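You operate a simulated robot arm through the tools that you are given. There is no shell and no other tool. Be economical: measure what you need, move in short steps, check, and stop when the job is done.

The job below is to be done with a simulated two-armed robot. You get a single attempt, and the scene is never put back.

## Task
Wipe up the spill on the white table with the lilac guest towel and put it back.

The check looks at the end state, three seconds after you hand in, the way a careful person would. Anything else that was tipped, shoved, dropped, spilled or broken makes it a failure. Flat cloth is picked up by pressing the open fingertips on it (5 to 10 N) and closing them slowly along it; thin cloth reads only 2 to 8 mm in the jaws.

## Robot
Two 7-joint arms with two-finger parallel grippers on one trunk, on a base that drives. Base frame: it is fixed to the floor where the robot stands at the start and does not move with it; the origin is under the middle of the robot, x ahead of it, y to its left, z up. Lengths are in mm, angles in degrees, forces in N, time in s.
The left shoulder is at the start at [70, 163, 1070], the right one opposite. Payload 3.43 kg a hand.
The TCP of each hand is the grasp point between the finger pads, 34 mm short of the fingertips. In the tool frame z runs along the fingers and y along their closing line. The gripper opens to 128 mm. The fingers are 24 mm wide and 12 mm thick; the gripper's body (48 by 130 mm) begins 96 mm behind the TCP.
Orientation is that of the tool frame in the base frame, as a unit quaternion [w, x, y, z]. With the fingers straight down and closing along the base's y, the tool's x points along the base's -x, its y along +y and its z along -z.

## Interface
- The arms move only by the tool move_arm. It takes "left_commands", "right_commands" or both (then of equal length, played together; a hand with none holds still); each is a list of rows, each an object (a shift or turn left out is 0, a gripper value left out holds the last) with "offset": the shift along the tool's x, y, z in units of 40 mm (1.0 is 40 mm), a list of three; "turn": the turn, a rotation vector about the tool's x, y, z in units of 4 degrees (1.0 is 4 degrees), a list of three; "hand": the opening, from 0 (shut) to 1 (fully open). In form: [{"offset": [dx, dy, dz], "turn": [ax, ay, az], "hand": hand}, ...]. A call has 1 to 12 rows; each row shifts and turns the commanded pose from where the row before left it, along the tool's axes as they then stand. A call with a number of a shift or a turn outside -1 to 1 is refused whole. Rows are played at 5 a second. More than 50 mm and 8.6 degrees between two rows, or a gripper value outside its range, and nothing of the call is played. Where a pose cannot be reached the arm comes as near as it can. A force on the tool above 40 N (or 10 N above the force at the start of the call, whichever is more), or a blocked arm, ends the call early, and 0.2 s more pass. Each finger travels about 153 mm/s and halts on what it meets, pressing with about 37 N; the grip force reading is that of the motor and also rises with nothing between the fingers. The clock runs only during rows and for 0.2 s after the last one: add rows that do not move to give the fingers time. It gives the time, the measured TCP pose, the force on the tool (base axes), the opening and the grip force at its end, in the units of the frame above (readings bear some noise).
- Cameras (640 x 400 px; columns grow to the right, rows downward): "scene" is now at [126.6, -17.8, 1302.8]; the picture's right is [-0.27, -0.96, 0.00], its down [-0.60, 0.17, -0.78] and it looks along [0.75, -0.21, -0.62] (base axes); focal length 253 px, centre (320, 200). "left" rides on the left gripper at [76, 11, -160] in its tool frame; the picture's right is [-0.15, 0.99, 0.00], its down [-0.88, -0.13, -0.46] and it looks along [-0.45, -0.07, 0.89] (tool axes); focal length 234 px, centre (320, 200). "right" rides on the right gripper at [76, -11, -160] in its tool frame; the picture's right is [0.15, 0.99, 0.00], its down [-0.88, 0.13, -0.46] and it looks along [-0.45, 0.07, 0.89] (tool axes); focal length 234 px, centre (320, 200). There is no depth. A picture from a camera that has moved, and an enlarged one, comes with that camera's place and axes in the base frame and with its lens. The place of the scene camera against the robot may be out by one fixed shift of up to 18 mm in any direction.
- grab_frame(camera): a new picture of that camera. It takes no simulated time.
- move_column(by): slides the trunk up (or, below 0, down) by that many mm; the arms and the scene camera ride with it, the base frame stays. It gives what a move gives, with no picture.
- drive_base(legs): drives the robot by 1 to 6 legs, each [ahead, left, turn to the left] in mm, mm and degrees, along the robot's own axes; the way and the turn of a leg run together, so that a leg with both is an arc; at most 1500 mm and 180 degrees a leg. The arms and the cameras ride along, it lands a little off, and it stops where it bumps. It gives what a move gives.
- turn_head(pan, tilt): turns the head with the scene camera to pan (to the left, within 86 degrees either way) and tilt (down, from -29 to 69), counted from straight ahead of the robot. It gives what a move gives.
- close_up(camera, box): a new picture of the part [left, top, right, bottom] of that camera's present view, enlarged. It takes no simulated time.
- sign_off(): hands the job in; it is judged then, once.

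Go step by step. Nothing tells you exact positions but the pictures and the camera data: compare them with the known pose of the tool, close in by small moves and look again before you grip or let go. The budget is 120 turns and 92 pictures, counting those below and the enlarged ones. Unless the task says otherwise, let go and move clear before handing in, and close with one line.

The tools are called after "Request:" as a command line: name --argument value ..., lists and objects as JSON in quotes. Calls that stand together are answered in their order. move_arm: Moves the arms, as the interface text tells. Its arguments: {"type":"object","properties":{"left_commands":{"type":"array"},"right_commands":{"type":"array"}},"required":[]} The other tools are called the same way: move_column (by) slides the trunk up or down; drive_base (legs) drives the base; turn_head (pan, tilt) turns the head that bears the scene camera; grab_frame (camera) takes a picture; close_up (camera, box) takes an enlarged picture of a part of a camera's view; sign_off () hands the job in.

At the start:

```text
time_s: 0.0
left_position: [519.4, 45.6, 1037.1]
left_tcp_rot: [0.0, -0.001, 1.0, -0.001]
left_ft_force: [0.9, 0.5, 0.0]
left_gripper_width: 128.1
left_finger_force: 0.1
right_position: [447.7, -403.0, 1040.8]
right_tcp_rot: [0.0, -0.001, 1.0, 0.0]
right_ft_force: [0.0, 0.4, 0.5]
right_gripper_width: 128.1
right_finger_force: 0.2
trunk travel left (down, up): [-550.0, 390.0]
robot x, y, heading: [2.0, 0.8, 0.1]
head pan, tilt: [-15.7, 38.6]
```

scene: 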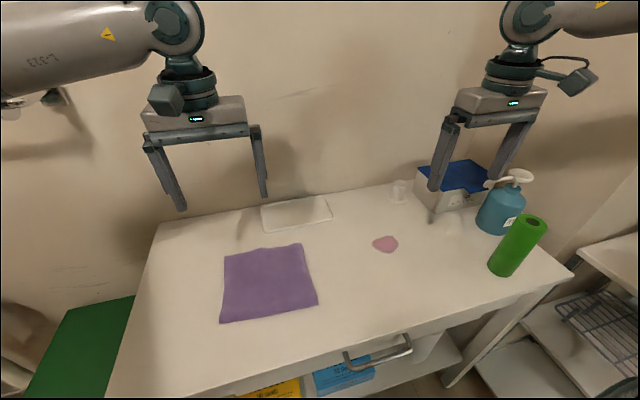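
right: 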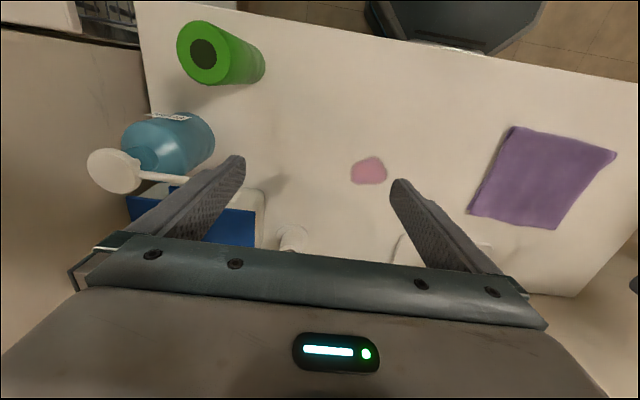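
left: 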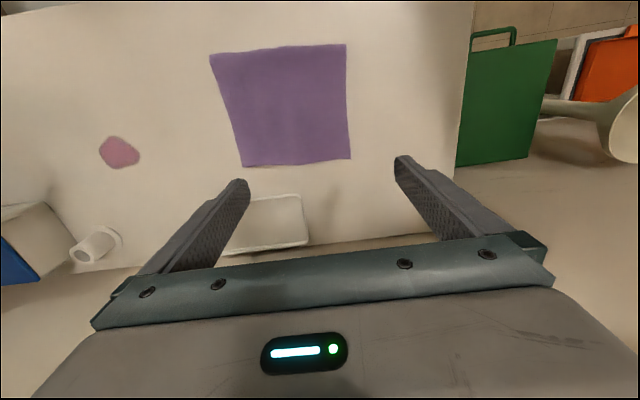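

The purple towel lies flat at about (523, 12) and the pink spill is at about (543, -326). I'll look closer at the spill area and its surroundings before moving.

Request:
close_up --camera "scene" --box '[340, 150, 560, 290]'

Request:
close_up --camera "scene" --box '[190, 180, 410, 340]'

```text
2.86 times, centred on (450, 220) of scene
camera zoom: at [126.6, -17.8, 1302.8], right [-0.27, -0.96, 0.0], down [-0.6, 0.17, -0.78], along [0.75, -0.21, -0.62], focal length 723 px, centre (-51, 143)
```

zoom: 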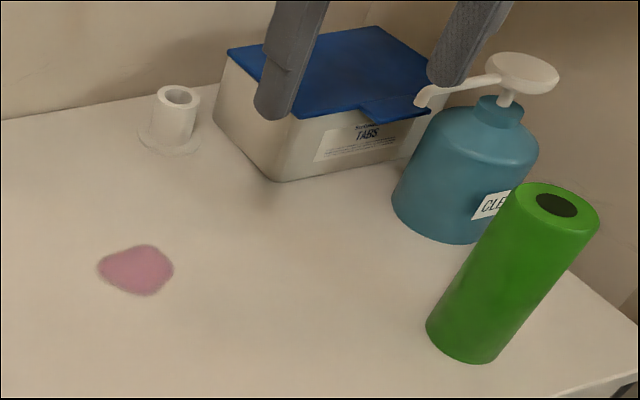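

```text
2.50 times, centred on (300, 260) of scene
camera zoom: at [126.6, -17.8, 1302.8], right [-0.27, -0.96, 0.0], down [-0.6, 0.17, -0.78], along [0.75, -0.21, -0.62], focal length 632 px, centre (370, 50)
```

zoom: 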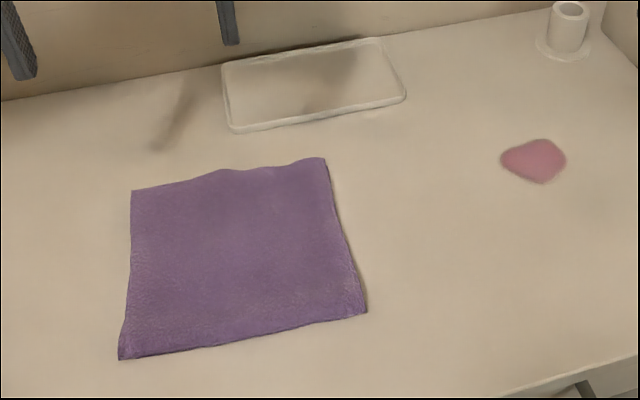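

Comparing the three cameras, the table looks to be nearer z = 798 than 757. That puts the towel centre at about (485, 0), its size at about 170 x 195, and the spill at about (505, -303). I'll hold the towel by its left and right edges with both hands, so first I turn both grippers to close along x.

Request:
move_arm --right_commands '[{"turn": [0, 0, -1], "hand": 0.35}, {"turn": [0, 0, -1]}, {"turn": [0, 0, -1]}, {"turn": [0, 0, -1]}, {"turn": [0, 0, -1]}, {"turn": [0, 0, -1]}, {"turn": [0, 0, -1]}, {"turn": [0, 0, -1]}, {"turn": [0, 0, -1]}, {"turn": [0, 0, -1]}, {"turn": [0, 0, -1]}, {"turn": [0, 0, -1]}]' --left_commands '[{"turn": [0, 0, 1], "hand": 0.35}, {"turn": [0, 0, 1]}, {"turn": [0, 0, 1]}, {"turn": [0, 0, 1]}, {"turn": [0, 0, 1]}, {"turn": [0, 0, 1]}, {"turn": [0, 0, 1]}, {"turn": [0, 0, 1]}, {"turn": [0, 0, 1]}, {"turn": [0, 0, 1]}, {"turn": [0, 0, 1]}, {"turn": [0, 0, 1]}]'

Request:
move_arm --right_commands '[{"turn": [0, 0, -1]}, {"turn": [0, 0, -1]}, {"turn": [0, 0, -1]}, {"turn": [0, 0, -1]}, {"turn": [0, 0, -1]}, {"turn": [0, 0, -1]}, {"turn": [0, 0, -1]}, {"turn": [0, 0, -1]}, {"turn": [0, 0, -1]}, {"turn": [0, 0, -1]}, {"turn": [0, 0, -0.5]}, {}]' --left_commands '[{"turn": [0, 0, 1]}, {"turn": [0, 0, 1]}, {"turn": [0, 0, 1]}, {"turn": [0, 0, 1]}, {"turn": [0, 0, 1]}, {"turn": [0, 0, 1]}, {"turn": [0, 0, 1]}, {"turn": [0, 0, 1]}, {"turn": [0, 0, 1]}, {"turn": [0, 0, 1]}, {"turn": [0, 0, 0.5]}, {}]'

```text
time_s: 2.6
left_position: [519.8, 44.7, 1036.4]
left_tcp_rot: [0.0, 0.407, 0.913, 0.0]
left_ft_force: [0.0, 0.3, 0.0]
left_gripper_width: 45.0
left_finger_force: 0.2
right_position: [444.8, -390.6, 1040.9]
right_tcp_rot: [-0.002, -0.394, 0.919, -0.001]
right_ft_force: [-0.5, 0.0, -0.8]
right_gripper_width: 44.4
right_finger_force: 0.1
right hand out of reach, approached as far as the arm can: row 11, 12
trunk travel left (down, up): [-550.0, 390.0]
robot x, y, heading: [-0.3, -2.8, -0.2]
head pan, tilt: [-15.7, 38.6]
```

```text
time_s: 5.2
left_position: [480.1, 35.1, 1032.2]
left_tcp_rot: [0.002, 0.705, 0.709, 0.001]
left_ft_force: [0.4, 0.8, -0.8]
left_gripper_width: 44.8
left_finger_force: 0.2
left hand out of reach, approached as far as the arm can: row 9, 10, 11
right_position: [319.7, -231.2, 1074.0]
right_tcp_rot: [0.0, -0.706, 0.708, -0.001]
right_ft_force: [0.7, -0.2, 0.2]
right_gripper_width: 44.7
right_finger_force: 0.1
right hand out of reach, approached as far as the arm can: row 1, 2, 3, 4, 5, 6, 7, 8, 9, 10, 11
trunk travel left (down, up): [-550.0, 390.0]
robot x, y, heading: [0.4, 1.7, 0.3]
head pan, tilt: [-15.7, 38.6]
```

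The right hand cannot hold the turned pose out to the right, so I turn it back to close along y. The left hand keeps its turned pose, which leaves enough clearance between them.

Request:
move_arm --right_commands '[{"turn": [0, 0, 1]}, {"turn": [0, 0, 1]}, {"turn": [0, 0, 1]}, {"turn": [0, 0, 1]}, {"turn": [0, 0, 1]}, {"turn": [0, 0, 1]}, {"turn": [0, 0, 1]}, {"turn": [0, 0, 1]}, {"turn": [0, 0, 1]}, {"turn": [0, 0, 1]}, {"turn": [0, 0, 1]}, {"turn": [0, 0, 1]}]'

Request:
move_arm --right_commands '[{"turn": [0, 0, 1]}, {"turn": [0, 0, 1]}, {"turn": [0, 0, 1]}, {"turn": [0, 0, 1]}, {"turn": [0, 0, 1]}, {"turn": [0, 0, 1]}, {"turn": [0, 0, 1]}, {"turn": [0, 0, 1]}, {"turn": [0, 0, 1]}, {"turn": [0, 0, 1]}, {"turn": [0, 0, 0.5]}, {}]'

```text
time_s: 7.8
left_position: [480.0, 35.1, 1032.4]
left_tcp_rot: [0.0, 0.705, 0.709, 0.0]
left_ft_force: [0.3, -0.2, 0.5]
left_gripper_width: 44.8
left_finger_force: 0.0
right_position: [319.1, -230.0, 1073.3]
right_tcp_rot: [0.0, -0.357, 0.934, 0.0]
right_ft_force: [0.1, -0.9, -0.5]
right_gripper_width: 44.6
right_finger_force: 0.0
trunk travel left (down, up): [-550.0, 390.0]
robot x, y, heading: [-1.7, 0.9, -0.1]
head pan, tilt: [-15.7, 38.6]
```

```text
time_s: 10.4
left_position: [479.9, 35.8, 1032.3]
left_tcp_rot: [0.001, 0.705, 0.709, 0.0]
left_ft_force: [0.2, -0.2, -0.5]
left_gripper_width: 44.8
left_finger_force: 0.1
right_position: [318.1, -230.6, 1072.9]
right_tcp_rot: [0.0, 0.0, 1.0, 0.0]
right_ft_force: [0.6, -0.2, 0.0]
right_gripper_width: 44.7
right_finger_force: 0.0
trunk travel left (down, up): [-550.0, 390.0]
robot x, y, heading: [3.6, 2.0, -0.5]
head pan, tilt: [-15.7, 38.6]
```

Both tools now point down. I bring them above the left and right edges of the towel, at about z = 900.

Request:
move_arm --right_commands '[{"offset": [-0.57, 0.59, 0.62], "hand": 0.3}, {"offset": [-0.57, 0.59, 0.62]}, {"offset": [-0.57, 0.59, 0.62]}, {"offset": [-0.57, 0.59, 0.62]}, {"offset": [-0.57, 0.59, 0.62]}, {"offset": [-0.57, 0.59, 0.62]}, {"offset": [-0.57, 0.59, 0.62]}, {}]' --left_commands '[{"offset": [0.15, 0.02, 0.47], "hand": 0.3}, {"offset": [0.15, 0.02, 0.47]}, {"offset": [0.15, 0.02, 0.47]}, {"offset": [0.15, 0.02, 0.47]}, {"offset": [0.15, 0.02, 0.47]}, {"offset": [0.15, 0.02, 0.47]}, {"offset": [0.15, 0.02, 0.47]}, {}]'

Request:
grab_frame --camera "scene"

Request:
grab_frame --camera "right"

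Request:
grab_frame --camera "left"

```text
time_s: 12.2
left_position: [465.7, 86.2, 932.1]
left_tcp_rot: [0.0, 0.704, 0.71, -0.001]
left_ft_force: [-0.5, 0.3, 0.0]
left_gripper_width: 38.4
left_finger_force: 0.0
left hand out of reach, approached as far as the arm can: row 3, 4, 5, 6, 7
right_position: [450.3, -111.8, 944.2]
right_tcp_rot: [0.0, 0.001, 1.0, 0.002]
right_ft_force: [-0.1, -0.3, -0.3]
right_gripper_width: 38.3
right_finger_force: 0.1
right hand out of reach, approached as far as the arm can: row 6, 7
trunk travel left (down, up): [-550.0, 390.0]
robot x, y, heading: [2.9, -1.6, -0.4]
head pan, tilt: [-15.7, 38.6]
```

```text
86 pictures are left
camera scene: at [127.0, -18.0, 1302.7], right [-0.27, -0.96, 0.0], down [-0.6, 0.17, -0.78], along [0.75, -0.21, -0.62], focal length 253 px, centre (320, 200)
```

scene: 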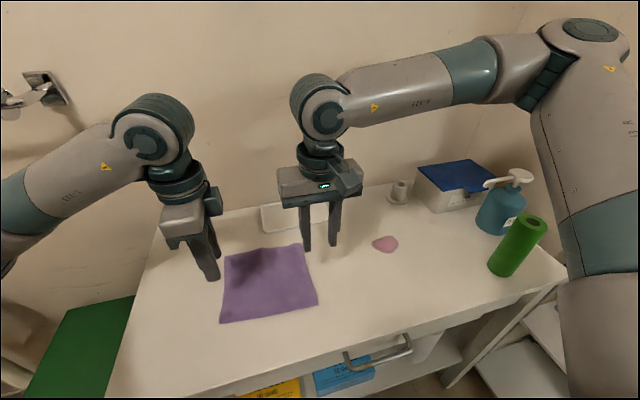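

```text
85 pictures are left
camera right: at [374.4, -123.9, 1104.8], right [-0.14, 0.99, 0.0], down [0.88, 0.13, 0.46], along [0.45, 0.07, -0.89], focal length 234 px, centre (320, 200)
```

right: 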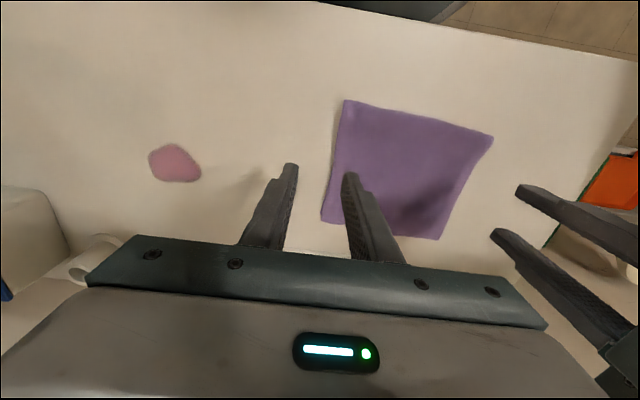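

```text
84 pictures are left
camera left: at [475.3, 161.6, 1091.4], right [0.99, -0.14, 0.0], down [-0.12, -0.88, 0.46], along [-0.06, -0.45, -0.89], focal length 234 px, centre (320, 200)
```

left: 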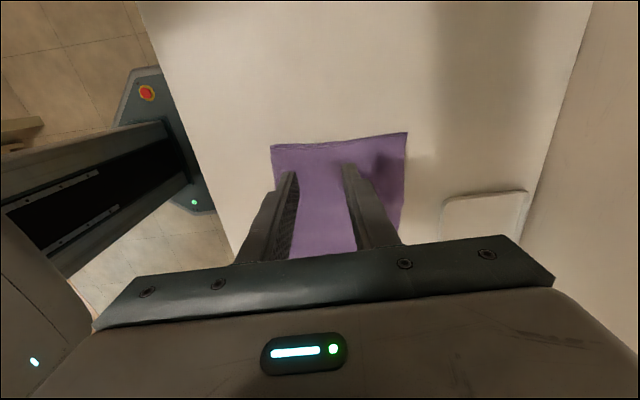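

The right camera confirms the table at about z = 798, with the towel corners at about (389,-94), (406,103), (573,94) and (562,-95). Reach is awkward this close in, so I back the base up 130 mm.

Request:
drive_base --legs '[[-130, 0, 0]]'

```text
time_s: 13.5
left_position: [335.8, 85.5, 932.9]
left_tcp_rot: [0.0, 0.703, 0.711, 0.0]
left_ft_force: [-0.4, -1.0, -0.4]
left_gripper_width: 38.1
left_finger_force: 0.0
right_position: [320.9, -112.2, 944.9]
right_tcp_rot: [0.001, 0.0, 1.0, 0.001]
right_ft_force: [0.6, 0.6, -0.9]
right_gripper_width: 38.6
right_finger_force: 0.0
trunk travel left (down, up): [-550.0, 390.0]
robot x, y, heading: [-130.4, 3.3, 0.2]
head pan, tilt: [-15.7, 38.6]
```

Request:
move_arm --right_commands '[{"offset": [-0.97, 0.29, 0.4]}, {"offset": [-0.97, 0.29, 0.4]}, {"offset": [-0.97, 0.29, 0.4]}, {"offset": [-0.97, 0.29, 0.4]}, {}]' --left_commands '[{"offset": [-0.05, 0.96, 0.33]}, {"offset": [-0.05, 0.96, 0.33]}, {"offset": [-0.05, 0.96, 0.33]}, {"offset": [-0.05, 0.96, 0.33]}, {}]'

Request:
grab_frame --camera "right"

Request:
grab_frame --camera "left"

```text
time_s: 14.7
left_position: [337.0, 86.3, 932.3]
left_tcp_rot: [0.0, 0.704, 0.71, 0.0]
left_ft_force: [-0.8, 0.0, 0.1]
left_gripper_width: 38.4
left_finger_force: 0.0
left hand out of reach, approached as far as the arm can: row 1, 2, 3, 4
right_position: [439.4, -152.3, 901.6]
right_tcp_rot: [0.002, 0.0, 1.0, 0.002]
right_ft_force: [0.3, 0.8, -0.4]
right_gripper_width: 38.4
right_finger_force: 0.1
right hand out of reach, approached as far as the arm can: row 1, 2, 3, 4
trunk travel left (down, up): [-550.0, 390.0]
robot x, y, heading: [-127.9, 0.2, 0.1]
head pan, tilt: [-15.7, 38.6]
```

```text
83 pictures are left
camera right: at [362.9, -163.8, 1062.4], right [-0.15, 0.99, 0.01], down [0.88, 0.13, 0.46], along [0.45, 0.07, -0.89], focal length 234 px, centre (320, 200)
```

right: 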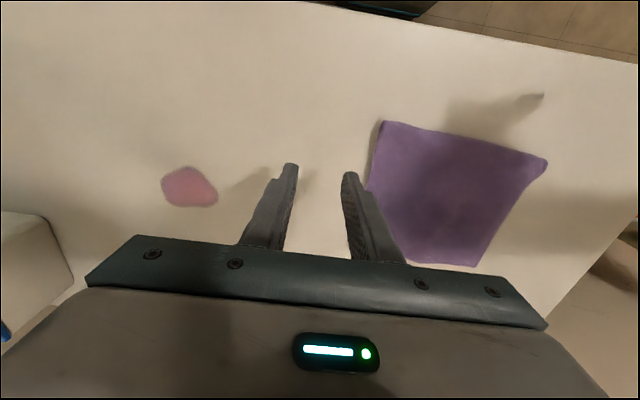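

```text
82 pictures are left
camera left: at [346.7, 162.2, 1091.7], right [0.99, -0.14, 0.0], down [-0.12, -0.88, 0.46], along [-0.06, -0.45, -0.89], focal length 234 px, centre (320, 200)
```

left: 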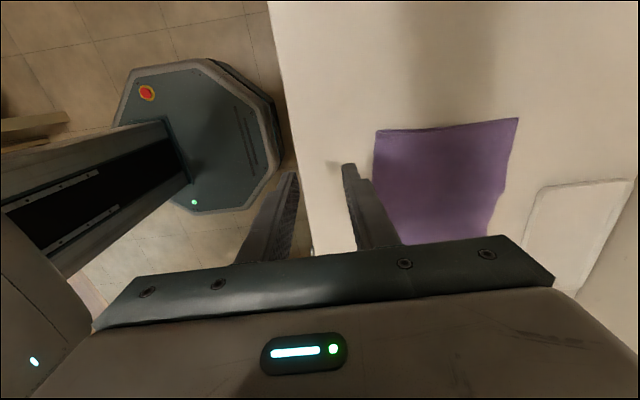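

The turned pose keeps the left arm at its limits, so I'll work with the right hand alone in its natural pose. The plan is to pull the towel by its right edge over the spill, then pull it back by its left edge. I turn the left hand back and raise it, then drive the base left.

Request:
move_arm --left_commands '[{"turn": [0, 0, -1], "offset": [0, 0, -0.2]}, {"turn": [0, 0, -1], "offset": [0, 0, -0.2]}, {"turn": [0, 0, -1], "offset": [0, 0, -0.2]}, {"turn": [0, 0, -1], "offset": [0, 0, -0.2]}, {"turn": [0, 0, -1], "offset": [0, 0, -0.2]}, {"turn": [0, 0, -1], "offset": [0, 0, -0.2]}, {"turn": [0, 0, -1], "offset": [0, 0, -0.2]}, {"turn": [0, 0, -1], "offset": [0, 0, -0.2]}, {"turn": [0, 0, -1], "offset": [0, 0, -0.2]}, {"turn": [0, 0, -1], "offset": [0, 0, -0.2]}, {"turn": [0, 0, -1], "offset": [0, 0, -0.2]}, {"turn": [0, 0, -1], "offset": [0, 0, -0.2]}]'

Request:
move_arm --left_commands '[{"turn": [0, 0, -1]}, {"turn": [0, 0, -1]}, {"turn": [0, 0, -1]}, {"turn": [0, 0, -1]}, {"turn": [0, 0, -1]}, {"turn": [0, 0, -1]}, {"turn": [0, 0, -1]}, {"turn": [0, 0, -1]}, {"turn": [0, 0, -1]}, {"turn": [0, 0, -1]}, {"turn": [0, 0, -0.5]}, {}]'

Request:
drive_base --legs '[[0, 120, 0]]'

Request:
move_arm --right_commands '[{"offset": [-0.3, -0.15, 0.1], "hand": 0.3}, {"offset": [-0.3, -0.15, 0.1]}, {"offset": [-0.3, -0.15, 0.1]}, {}]'

Request:
grab_frame --camera "right"

Request:
grab_frame --camera "scene"

```text
time_s: 17.3
left_position: [335.2, 87.8, 1028.9]
left_tcp_rot: [0.0, 0.353, 0.935, 0.0]
left_ft_force: [-0.2, -0.1, -0.3]
left_gripper_width: 38.2
left_finger_force: 0.1
right_position: [439.9, -150.9, 903.1]
right_tcp_rot: [0.001, 0.0, 1.0, 0.003]
right_ft_force: [0.0, 0.0, -0.8]
right_gripper_width: 38.3
right_finger_force: 0.0
trunk travel left (down, up): [-550.0, 390.0]
robot x, y, heading: [-128.7, 5.3, 0.3]
head pan, tilt: [-15.7, 38.6]
```

```text
time_s: 19.9
left_position: [335.2, 86.3, 1028.1]
left_tcp_rot: [-0.001, -0.005, 1.0, 0.0]
left_ft_force: [0.7, 0.0, 0.1]
left_gripper_width: 38.2
left_finger_force: 0.1
right_position: [438.9, -152.5, 901.8]
right_tcp_rot: [0.001, -0.001, 1.0, 0.003]
right_ft_force: [-0.1, -0.6, -0.1]
right_gripper_width: 38.4
right_finger_force: 0.0
trunk travel left (down, up): [-550.0, 390.0]
robot x, y, heading: [-130.8, 0.6, -0.2]
head pan, tilt: [-15.7, 38.6]
```

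```text
time_s: 21.1
left_position: [336.3, 206.3, 1029.4]
left_tcp_rot: [0.0, -0.005, 1.0, -0.001]
left_ft_force: [0.1, 0.0, -0.4]
left_gripper_width: 38.6
left_finger_force: 0.0
right_position: [440.0, -31.5, 902.2]
right_tcp_rot: [0.002, 0.001, 1.0, 0.002]
right_ft_force: [-0.2, 0.1, -0.4]
right_gripper_width: 38.5
right_finger_force: 0.0
trunk travel left (down, up): [-550.0, 390.0]
robot x, y, heading: [-127.4, 122.1, 0.4]
head pan, tilt: [-15.7, 38.6]
```

```text
time_s: 22.1
left_position: [335.6, 206.6, 1029.4]
left_tcp_rot: [0.0, -0.004, 1.0, 0.0]
left_ft_force: [0.4, -0.7, 0.5]
left_gripper_width: 38.6
left_finger_force: 0.0
right_position: [473.0, -53.4, 891.2]
right_tcp_rot: [0.002, 0.001, 1.0, 0.004]
right_ft_force: [0.4, -0.1, -0.8]
right_gripper_width: 38.4
right_finger_force: 0.0
right hand out of reach, approached as far as the arm can: row 3
trunk travel left (down, up): [-550.0, 390.0]
robot x, y, heading: [-127.7, 118.1, 0.0]
head pan, tilt: [-15.7, 38.6]
```

```text
81 pictures are left
camera right: at [396.4, -65.5, 1051.1], right [-0.15, 0.99, 0.01], down [0.88, 0.13, 0.46], along [0.45, 0.07, -0.89], focal length 234 px, centre (320, 200)
```

right: 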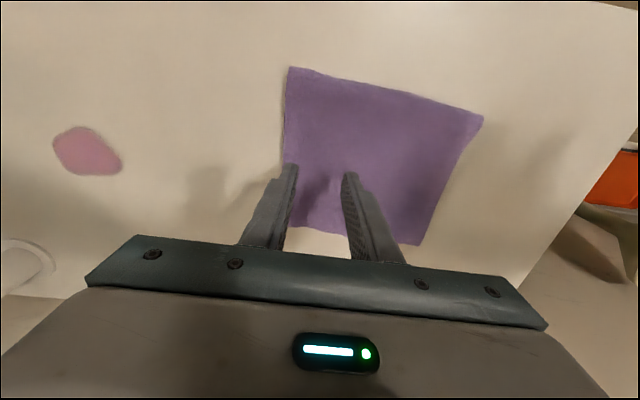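

```text
80 pictures are left
camera scene: at [-1.5, 102.8, 1302.8], right [-0.27, -0.96, 0.0], down [-0.6, 0.17, -0.78], along [0.75, -0.21, -0.62], focal length 253 px, centre (320, 200)
```

scene: 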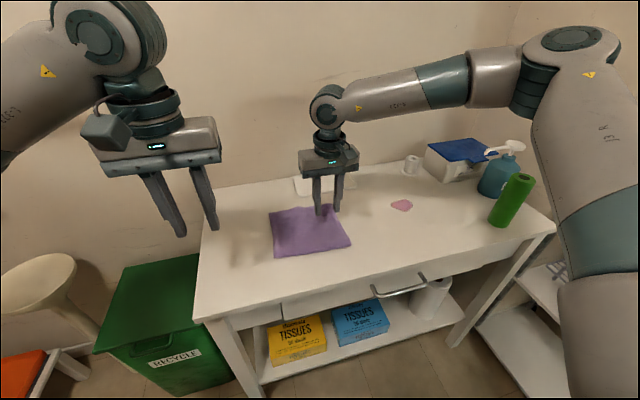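

The right hand is at (473, -53), just inside the towel's right edge. I descend slowly and check the force.

Request:
move_arm --right_commands '[{"offset": [0, -0.1, 0.4]}, {"offset": [0, -0.02, 0.4]}, {"offset": [0, 0, 0.3]}, {}]'

Request:
grab_frame --camera "right"

```text
time_s: 23.1
left_position: [337.2, 206.0, 1029.5]
left_tcp_rot: [0.0, -0.004, 1.0, 0.0]
left_ft_force: [0.0, -0.5, 0.5]
left_gripper_width: 38.5
left_finger_force: 0.1
right_position: [468.9, -65.7, 850.4]
right_tcp_rot: [0.001, 0.001, 1.0, 0.003]
right_ft_force: [-0.1, -0.1, -0.7]
right_gripper_width: 38.4
right_finger_force: 0.0
right hand out of reach, approached as far as the arm can: row 2, 3
trunk travel left (down, up): [-550.0, 390.0]
robot x, y, heading: [-122.0, 120.8, -0.1]
head pan, tilt: [-15.7, 38.6]
```

```text
79 pictures are left
camera right: at [391.4, -77.2, 1010.0], right [-0.15, 0.99, 0.01], down [0.88, 0.13, 0.46], along [0.45, 0.07, -0.89], focal length 234 px, centre (320, 200)
```

right: 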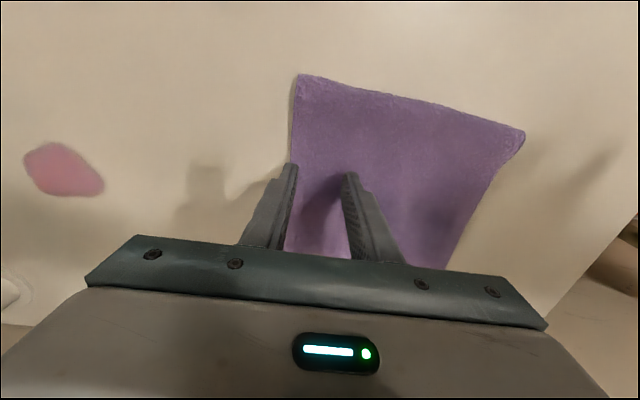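

The arm is close to a wrist limit. I rise a little, yaw the tool by 20 degrees in the easier direction, and see whether that frees it.

Request:
move_arm --right_commands '[{"offset": [0, 0, -0.5]}, {"turn": [0, 0, 1]}, {"turn": [0, 0, 1]}, {"turn": [0, 0, 1]}, {"turn": [0, 0, 1]}, {"turn": [0, 0, 1]}, {"offset": [-0.2, 0.2, 0]}, {}]'

```text
time_s: 24.9
left_position: [336.4, 206.6, 1030.4]
left_tcp_rot: [0.001, -0.005, 1.0, 0.001]
left_ft_force: [-0.2, -0.3, 0.6]
left_gripper_width: 38.4
left_finger_force: 0.0
right_position: [476.9, -62.6, 871.1]
right_tcp_rot: [0.001, 0.174, 0.985, 0.004]
right_ft_force: [-0.5, 0.6, -1.1]
right_gripper_width: 38.6
right_finger_force: 0.1
trunk travel left (down, up): [-550.0, 390.0]
robot x, y, heading: [-125.8, 119.7, -0.0]
head pan, tilt: [-15.7, 38.6]
```

That freed it. Now I descend toward contact.

Request:
move_arm --right_commands '[{"offset": [0, 0.05, 0.35]}, {"offset": [0, 0.03, 0.35]}, {"offset": [0, 0, 0.1]}, {}]'

Request:
grab_frame --camera "right"

```text
time_s: 25.9
left_position: [335.4, 206.6, 1029.0]
left_tcp_rot: [0.0, -0.004, 1.0, 0.0]
left_ft_force: [0.2, 0.7, 0.5]
left_gripper_width: 38.2
left_finger_force: 0.0
right_position: [470.4, -70.1, 844.7]
right_tcp_rot: [0.001, 0.174, 0.985, 0.004]
right_ft_force: [0.0, 0.3, 0.3]
right_gripper_width: 38.4
right_finger_force: 0.0
right hand out of reach, approached as far as the arm can: row 1, 2
trunk travel left (down, up): [-550.0, 390.0]
robot x, y, heading: [-127.5, 118.9, 0.1]
head pan, tilt: [-15.7, 38.6]
```

```text
78 pictures are left
camera right: at [394.9, -55.2, 1003.9], right [0.2, 0.98, 0.01], down [0.87, -0.18, 0.46], along [0.45, -0.08, -0.89], focal length 234 px, centre (320, 200)
```

right: 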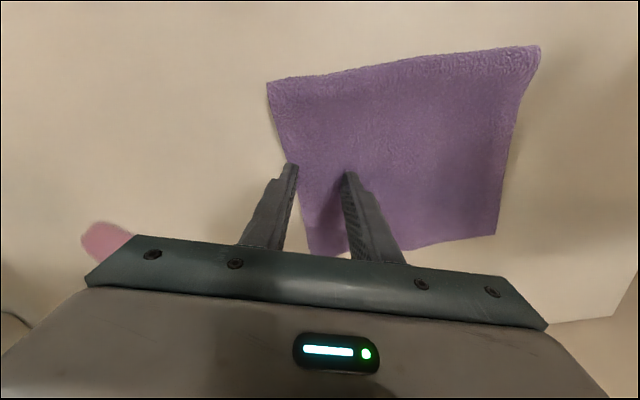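

The limit comes from reaching downward with the elbow high. I raise the hand and lower the trunk by 150 mm instead.

Request:
move_arm --right_commands '[{"offset": [0, 0, -1]}, {"offset": [0, 0, -1]}, {"offset": [0, 0, -1]}, {"offset": [0, 0, -1]}, {"offset": [0, 0, -0.6]}, {}]'

Request:
move_column --by -150

Request:
grab_frame --camera "scene"

```text
time_s: 27.3
left_position: [337.4, 206.4, 1029.2]
left_tcp_rot: [0.001, -0.004, 1.0, 0.001]
left_ft_force: [0.1, 0.2, 1.0]
left_gripper_width: 38.3
left_finger_force: 0.0
right_position: [470.4, -68.6, 1028.0]
right_tcp_rot: [0.0, 0.174, 0.985, 0.003]
right_ft_force: [-0.1, -0.9, -0.7]
right_gripper_width: 38.4
right_finger_force: 0.0
trunk travel left (down, up): [-550.0, 390.0]
robot x, y, heading: [-127.7, 121.9, -0.0]
head pan, tilt: [-15.7, 38.6]
```

```text
time_s: 29.1
left_position: [334.5, 207.3, 878.6]
left_tcp_rot: [-0.001, -0.003, 1.0, 0.0]
left_ft_force: [0.7, 0.4, 0.7]
left_gripper_width: 38.5
left_finger_force: 0.0
right_position: [470.8, -68.9, 878.0]
right_tcp_rot: [-0.001, 0.175, 0.985, 0.002]
right_ft_force: [0.1, -0.8, 0.6]
right_gripper_width: 38.4
right_finger_force: 0.1
trunk travel left (down, up): [-400.0, 540.0]
robot x, y, heading: [-125.6, 119.3, 0.0]
head pan, tilt: [-15.7, 38.6]
```

```text
77 pictures are left
camera scene: at [-1.7, 102.6, 1152.9], right [-0.27, -0.96, 0.0], down [-0.6, 0.17, -0.78], along [0.75, -0.21, -0.62], focal length 253 px, centre (320, 200)
```

scene: 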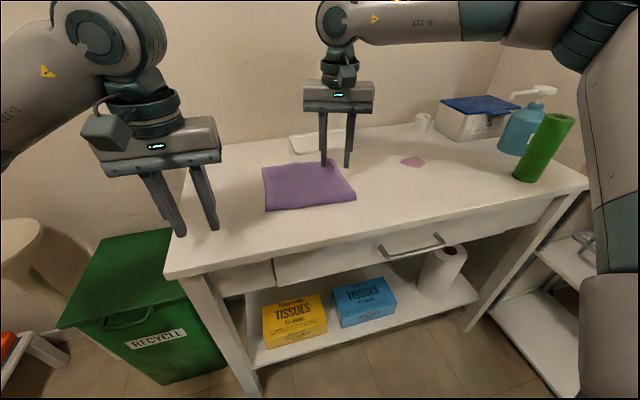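

Now I raise the left hand clear and bring the right hand down to just above contact.

Request:
move_arm --right_commands '[{"offset": [-0.11, 0.26, 0.2]}, {"offset": [0, 0, 0.35]}, {"offset": [0, 0, 0.35]}, {}]' --left_commands '[{"offset": [0, 0, -1]}, {"offset": [0, 0, -1]}, {"offset": [0, 0, -1]}, {}]'

Request:
grab_frame --camera "right"

```text
time_s: 30.1
left_position: [336.6, 207.1, 1000.1]
left_tcp_rot: [0.0, -0.003, 1.0, 0.001]
left_ft_force: [0.5, -0.1, 0.5]
left_gripper_width: 38.4
left_finger_force: 0.1
right_position: [478.9, -61.0, 841.8]
right_tcp_rot: [0.0, 0.175, 0.985, 0.003]
right_ft_force: [-0.9, 0.1, 2.6]
right_gripper_width: 38.2
right_finger_force: 0.1
trunk travel left (down, up): [-400.0, 540.0]
robot x, y, heading: [-128.4, 117.2, 0.0]
head pan, tilt: [-15.7, 38.6]
```

```text
76 pictures are left
camera right: at [403.0, -46.0, 1001.9], right [0.2, 0.98, 0.01], down [0.87, -0.18, 0.46], along [0.45, -0.09, -0.89], focal length 234 px, centre (320, 200)
```

right: 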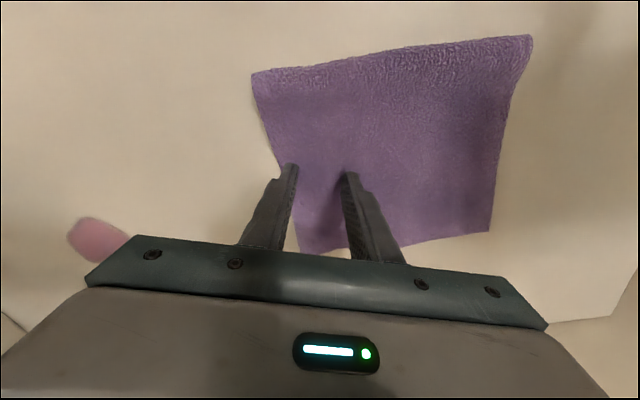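

Contact is beginning at z of about 842, and the outer fingertip is right on the towel's edge. I shift 9 mm inward and press down.

Request:
move_arm --right_commands '[{"offset": [0, 0, -0.2]}, {"offset": [0, 0.22, 0]}, {"offset": [0, 0, 0.2]}, {"offset": [0, 0, 0.05]}, {}]'

```text
time_s: 31.3
left_position: [336.9, 207.0, 999.2]
left_tcp_rot: [0.0, -0.005, 1.0, 0.001]
left_ft_force: [1.1, -0.2, 0.1]
left_gripper_width: 38.5
left_finger_force: 0.3
right_position: [481.8, -52.1, 840.0]
right_tcp_rot: [0.001, 0.175, 0.985, 0.004]
right_ft_force: [1.1, -0.7, 7.6]
right_gripper_width: 38.4
right_finger_force: 0.0
trunk travel left (down, up): [-400.0, 540.0]
robot x, y, heading: [-128.8, 121.5, -0.3]
head pan, tilt: [-15.7, 38.6]
```

The press reads 7.6 N, which is in the wanted range. I close slowly along the cloth.

Request:
move_arm --right_commands '[{"hand": 0.27}, {"hand": 0.24}, {"hand": 0.21}, {"hand": 0.18}, {"hand": 0.15}, {"hand": 0.12}, {"hand": 0.09}, {"hand": 0.06}, {"hand": 0.03}, {"hand": 0}, {}, {}]'

Request:
grab_frame --camera "right"

```text
time_s: 33.9
left_position: [336.9, 206.3, 1000.1]
left_tcp_rot: [0.0, -0.004, 1.0, 0.0]
left_ft_force: [-0.3, 0.1, 0.5]
left_gripper_width: 38.1
left_finger_force: 0.1
right_position: [482.2, -51.9, 840.2]
right_tcp_rot: [0.0, 0.174, 0.985, 0.004]
right_ft_force: [-0.5, -0.3, 9.3]
right_gripper_width: 6.4
right_finger_force: 37.3
trunk travel left (down, up): [-400.0, 540.0]
robot x, y, heading: [-127.4, 125.6, 0.0]
head pan, tilt: [-15.7, 38.6]
```

```text
75 pictures are left
camera right: at [405.6, -37.4, 1000.3], right [0.2, 0.98, 0.01], down [0.87, -0.18, 0.46], along [0.45, -0.09, -0.89], focal length 234 px, centre (320, 200)
```

right: 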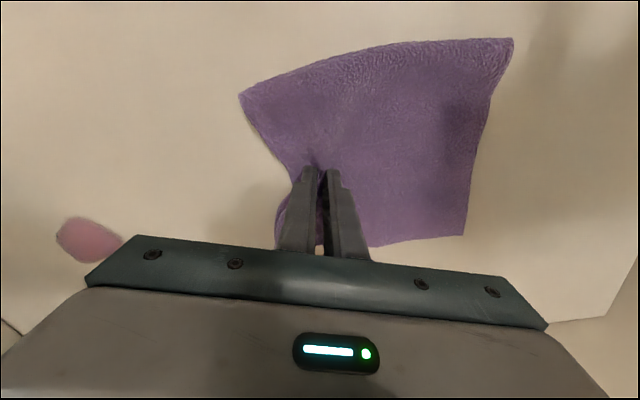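

It is gripped, with 6.4 mm of cloth in the jaws. I drag the towel toward the spill, keeping the fingertips lightly on the table.

Request:
move_arm --right_commands '[{"offset": [0, 0, -0.04]}, {"offset": [-0.3, -0.69, 0]}, {"offset": [-0.3, -0.69, 0]}, {"offset": [-0.3, -0.69, 0]}, {"offset": [-0.3, -0.69, 0]}, {"offset": [-0.3, -0.69, 0]}, {}]'

Request:
grab_frame --camera "right"

Request:
grab_frame --camera "scene"

```text
time_s: 35.5
left_position: [336.2, 206.1, 1000.1]
left_tcp_rot: [-0.001, -0.004, 1.0, -0.001]
left_ft_force: [0.0, -0.2, -0.5]
left_gripper_width: 38.3
left_finger_force: 0.1
right_position: [491.0, -203.6, 839.6]
right_tcp_rot: [0.0, 0.174, 0.985, 0.003]
right_ft_force: [0.3, 0.9, 7.4]
right_gripper_width: 6.5
right_finger_force: 37.4
trunk travel left (down, up): [-400.0, 540.0]
robot x, y, heading: [-127.4, 118.2, -0.1]
head pan, tilt: [-15.7, 38.6]
```

```text
74 pictures are left
camera right: at [415.0, -187.1, 1000.6], right [0.2, 0.98, 0.01], down [0.87, -0.18, 0.46], along [0.45, -0.09, -0.89], focal length 234 px, centre (320, 200)
```

right: 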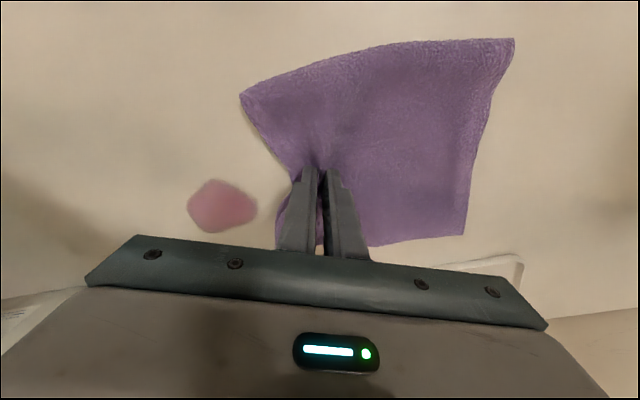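

```text
73 pictures are left
camera scene: at [-2.1, 103.2, 1152.9], right [-0.27, -0.96, 0.0], down [-0.6, 0.17, -0.78], along [0.75, -0.21, -0.62], focal length 253 px, centre (320, 200)
```

scene: 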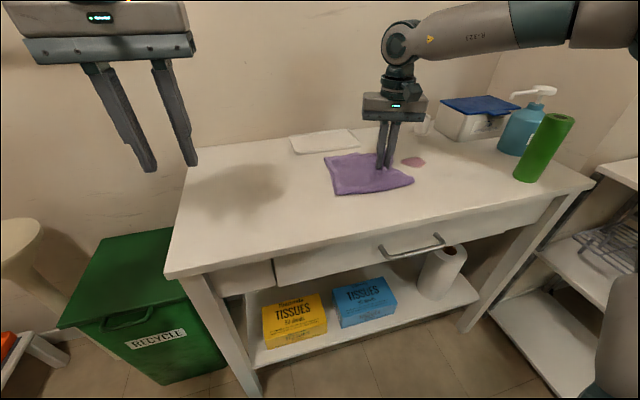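

The towel follows cleanly, and the spill is now at about (500, -299). I continue over the spill.

Request:
move_arm --right_commands '[{"offset": [-0.3, -0.69, 0]}, {"offset": [-0.3, -0.69, 0]}, {"offset": [-0.3, -0.69, 0]}, {"offset": [-0.27, -0.71, 0]}, {"offset": [-0.27, -0.71, 0]}, {"offset": [-0.27, -0.71, 0]}, {}]'

Request:
grab_frame --camera "right"

Request:
grab_frame --camera "scene"

```text
time_s: 37.1
left_position: [335.4, 207.6, 1000.0]
left_tcp_rot: [0.0, -0.005, 1.0, -0.001]
left_ft_force: [0.4, -0.2, 0.0]
left_gripper_width: 38.4
left_finger_force: 0.0
right_position: [498.1, -382.9, 840.6]
right_tcp_rot: [0.0, 0.175, 0.985, 0.002]
right_ft_force: [-0.5, 2.5, 8.5]
right_gripper_width: 6.4
right_finger_force: 36.8
trunk travel left (down, up): [-400.0, 540.0]
robot x, y, heading: [-129.1, 117.8, 0.3]
head pan, tilt: [-15.7, 38.6]
```

```text
72 pictures are left
camera right: at [421.9, -368.4, 1000.4], right [0.2, 0.98, 0.01], down [0.87, -0.18, 0.46], along [0.45, -0.09, -0.89], focal length 234 px, centre (320, 200)
```

right: 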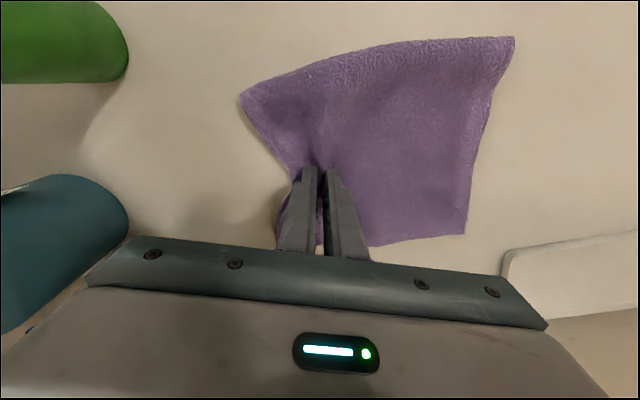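

```text
71 pictures are left
camera scene: at [-2.1, 103.6, 1152.9], right [-0.27, -0.96, 0.0], down [-0.6, 0.17, -0.78], along [0.75, -0.21, -0.62], focal length 253 px, centre (320, 200)
```

scene: 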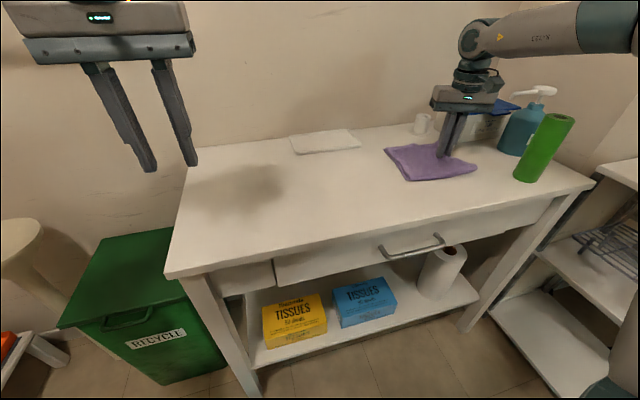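

The towel now covers the spill and kept its shape. I do a back stroke of about 90 mm, which wipes the spill and shows how the cloth behaves when pushed.

Request:
move_arm --right_commands '[{"offset": [0.26, 0.71, 0]}, {"offset": [0.26, 0.71, 0]}, {"offset": [0.26, 0.71, 0]}, {}]'

Request:
grab_frame --camera "right"

```text
time_s: 38.1
left_position: [336.0, 205.8, 999.2]
left_tcp_rot: [0.0, -0.004, 1.0, 0.0]
left_ft_force: [0.2, -0.8, 0.8]
left_gripper_width: 38.3
left_finger_force: 0.0
right_position: [499.1, -292.2, 840.8]
right_tcp_rot: [0.0, 0.174, 0.985, 0.004]
right_ft_force: [0.5, -1.5, 5.8]
right_gripper_width: 6.6
right_finger_force: 36.7
trunk travel left (down, up): [-400.0, 540.0]
robot x, y, heading: [-130.9, 120.0, -0.2]
head pan, tilt: [-15.7, 38.6]
```

```text
70 pictures are left
camera right: at [421.6, -277.6, 1000.6], right [0.2, 0.98, 0.01], down [0.87, -0.18, 0.46], along [0.45, -0.09, -0.89], focal length 234 px, centre (320, 200)
```

right: 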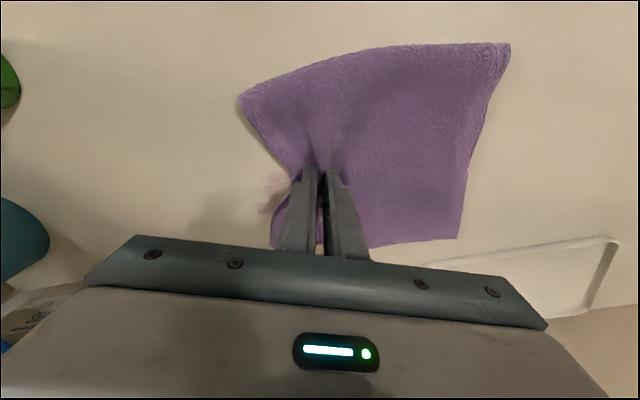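

Pushing barely deforms the cloth, and only a faint pink trace remains, at about (502, -340). I do more strokes across the spill at x = 520 and x = 480.

Request:
move_arm --right_commands '[{"offset": [-0.47, 0.17, 0]}, {"offset": [-0.26, -0.71, 0]}, {"offset": [-0.26, -0.71, 0]}, {"offset": [-0.26, -0.71, 0]}, {"offset": [0.26, 0.71, 0]}, {"offset": [0.26, 0.71, 0]}, {"offset": [0.26, 0.71, 0]}, {"offset": [0.26, 0.71, 0]}, {"offset": [0.9, -0.33, 0]}, {"offset": [-0.26, -0.71, 0]}, {"offset": [-0.26, -0.71, 0]}, {"offset": [-0.26, -0.71, 0]}]'

Request:
move_arm --right_commands '[{"offset": [-0.26, -0.71, 0]}, {"offset": [-0.47, 0.17, 0]}, {"offset": [0.26, 0.71, 0]}, {"offset": [0.26, 0.71, 0]}, {"offset": [0.26, 0.71, 0]}, {"offset": [0.26, 0.71, 0]}, {"offset": [0.26, 0.71, 0]}, {"offset": [0.26, 0.71, 0]}, {}]'

Request:
grab_frame --camera "right"

Request:
grab_frame --camera "scene"

```text
time_s: 40.7
left_position: [336.4, 207.3, 999.4]
left_tcp_rot: [0.0, -0.004, 1.0, -0.001]
left_ft_force: [-0.5, 1.0, 0.5]
left_gripper_width: 38.5
left_finger_force: 0.0
right_position: [478.9, -355.1, 840.1]
right_tcp_rot: [0.0, 0.174, 0.985, 0.002]
right_ft_force: [0.1, 2.4, 9.0]
right_gripper_width: 6.5
right_finger_force: 37.1
trunk travel left (down, up): [-400.0, 540.0]
robot x, y, heading: [-128.1, 118.1, -0.0]
head pan, tilt: [-15.7, 38.6]
```

```text
time_s: 42.7
left_position: [336.1, 206.1, 999.4]
left_tcp_rot: [0.0, -0.004, 1.0, 0.0]
left_ft_force: [0.2, 0.1, -0.2]
left_gripper_width: 38.4
left_finger_force: 0.3
right_position: [498.3, -201.8, 840.4]
right_tcp_rot: [0.001, 0.174, 0.985, 0.003]
right_ft_force: [-1.1, -1.4, 8.7]
right_gripper_width: 6.4
right_finger_force: 37.1
trunk travel left (down, up): [-400.0, 540.0]
robot x, y, heading: [-126.6, 122.8, 0.1]
head pan, tilt: [-15.7, 38.6]
```

```text
69 pictures are left
camera right: at [422.4, -186.9, 1000.3], right [0.2, 0.98, 0.01], down [0.87, -0.18, 0.46], along [0.45, -0.09, -0.89], focal length 234 px, centre (320, 200)
```

right: 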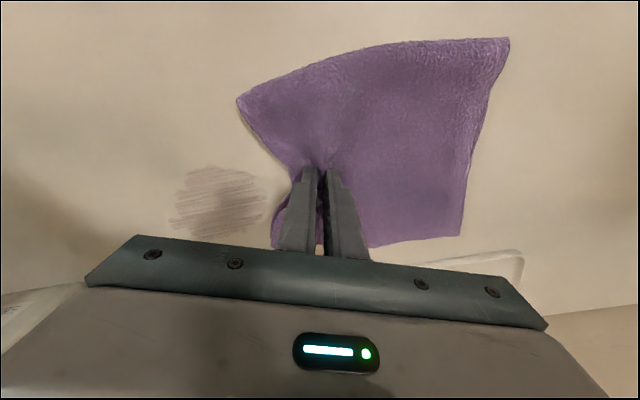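

```text
68 pictures are left
camera scene: at [-2.4, 102.7, 1152.9], right [-0.27, -0.96, 0.0], down [-0.6, 0.17, -0.78], along [0.75, -0.21, -0.62], focal length 253 px, centre (320, 200)
```

scene: 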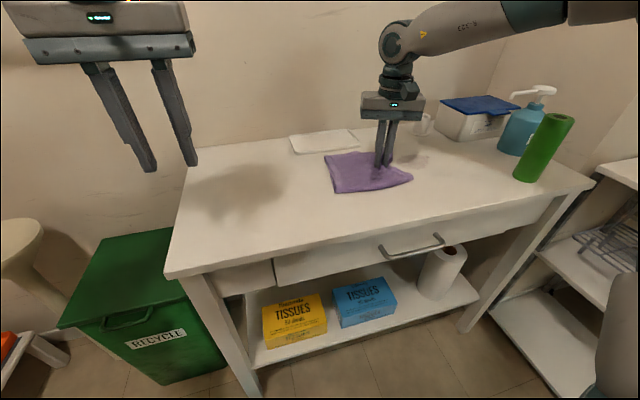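

The spill is now only a faint smear. I do more passes over it at several x positions.

Request:
move_arm --right_commands '[{"offset": [-0.5, 0.18, 0]}, {"offset": [-0.34, -0.94, 0]}, {"offset": [-0.34, -0.94, 0]}, {"offset": [-0.34, -0.94, 0]}, {"offset": [-0.34, -0.94, 0]}, {"offset": [0.38, -0.14, 0]}, {"offset": [0.34, 0.94, 0]}, {"offset": [0.34, 0.94, 0]}, {"offset": [0.34, 0.94, 0]}, {"offset": [0.38, -0.14, 0]}, {"offset": [-0.34, -0.94, 0]}, {"offset": [-0.34, -0.94, 0]}]'

Request:
move_arm --right_commands '[{"offset": [-0.34, -0.94, 0]}, {"offset": [0.38, -0.14, 0]}, {"offset": [0.34, 0.94, 0]}, {"offset": [0.34, 0.94, 0]}, {"offset": [0.34, 0.94, 0]}, {"offset": [-0.2, 0.07, 0]}, {"offset": [-0.34, -0.94, 0]}, {"offset": [-0.34, -0.94, 0]}, {"offset": [-0.34, -0.94, 0]}, {"offset": [0.34, 0.94, 0]}, {"offset": [0.34, 0.94, 0]}, {"offset": [0.34, 0.94, 0]}]'

Request:
move_arm --right_commands '[{"offset": [0.34, 0.94, 0]}, {}]'

Request:
grab_frame --camera "right"

```text
time_s: 45.3
left_position: [335.4, 205.1, 1000.2]
left_tcp_rot: [0.0, -0.006, 1.0, 0.0]
left_ft_force: [-0.8, -0.2, 0.6]
left_gripper_width: 38.4
left_finger_force: 0.1
right_position: [485.6, -323.8, 839.6]
right_tcp_rot: [0.0, 0.174, 0.985, 0.003]
right_ft_force: [0.8, 2.7, 8.2]
right_gripper_width: 6.5
right_finger_force: 37.3
trunk travel left (down, up): [-400.0, 540.0]
robot x, y, heading: [-124.7, 121.9, 0.1]
head pan, tilt: [-15.7, 38.6]
```

```text
time_s: 47.9
left_position: [336.8, 206.5, 1000.2]
left_tcp_rot: [0.0, -0.004, 1.0, -0.001]
left_ft_force: [0.5, 0.3, -0.4]
left_gripper_width: 38.4
left_finger_force: 0.1
right_position: [479.3, -241.1, 840.1]
right_tcp_rot: [0.0, 0.175, 0.985, 0.003]
right_ft_force: [-0.1, -2.0, 8.4]
right_gripper_width: 6.5
right_finger_force: 37.5
trunk travel left (down, up): [-400.0, 540.0]
robot x, y, heading: [-128.1, 119.9, 0.0]
head pan, tilt: [-15.7, 38.6]
```

```text
time_s: 48.5
left_position: [335.7, 206.7, 1000.1]
left_tcp_rot: [0.001, -0.004, 1.0, 0.001]
left_ft_force: [-1.3, -0.3, 0.3]
left_gripper_width: 38.1
left_finger_force: 0.1
right_position: [481.0, -201.6, 839.7]
right_tcp_rot: [0.001, 0.174, 0.985, 0.002]
right_ft_force: [1.1, 1.6, 7.3]
right_gripper_width: 6.7
right_finger_force: 36.7
trunk travel left (down, up): [-400.0, 540.0]
robot x, y, heading: [-129.6, 119.0, 0.1]
head pan, tilt: [-15.7, 38.6]
```

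```text
67 pictures are left
camera right: at [404.5, -187.0, 1000.6], right [0.2, 0.98, 0.01], down [0.87, -0.18, 0.46], along [0.45, -0.09, -0.89], focal length 234 px, centre (320, 200)
```

right: 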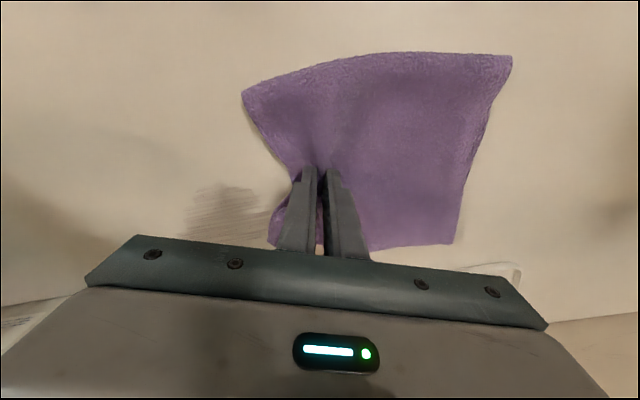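

Request:
close_up --camera "right" --box '[140, 150, 300, 250]'

Request:
close_up --camera "scene" --box '[370, 130, 470, 200]'

```text
4.00 times, centred on (220, 200) of right
camera zoom: at [404.5, -187.0, 1000.6], right [0.2, 0.98, 0.01], down [0.87, -0.18, 0.46], along [0.45, -0.09, -0.89], focal length 937 px, centre (720, 200)
```

zoom: 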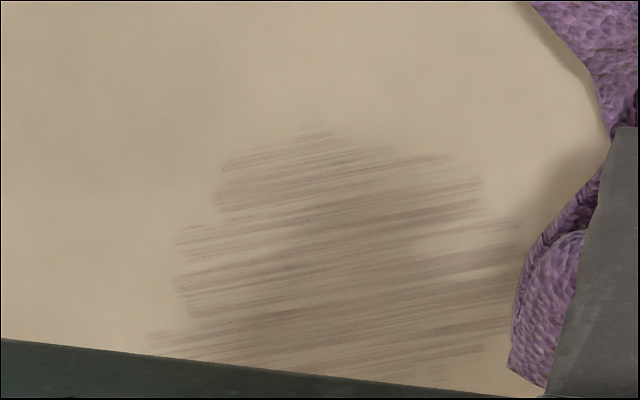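

```text
5.71 times, centred on (420, 165) of scene
camera zoom: at [-2.4, 102.5, 1152.9], right [-0.27, -0.96, 0.0], down [-0.6, 0.17, -0.78], along [0.75, -0.21, -0.62], focal length 1446 px, centre (-251, 400)
```

zoom: 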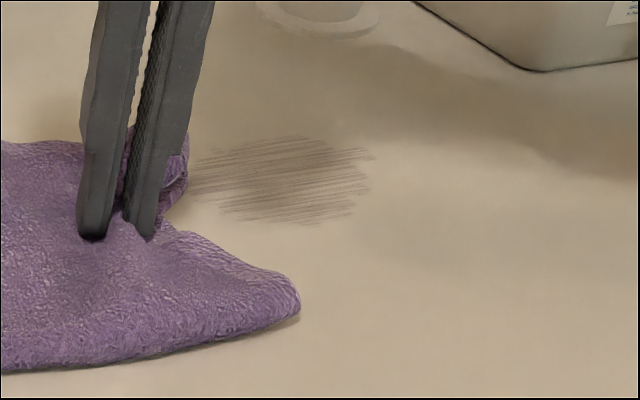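

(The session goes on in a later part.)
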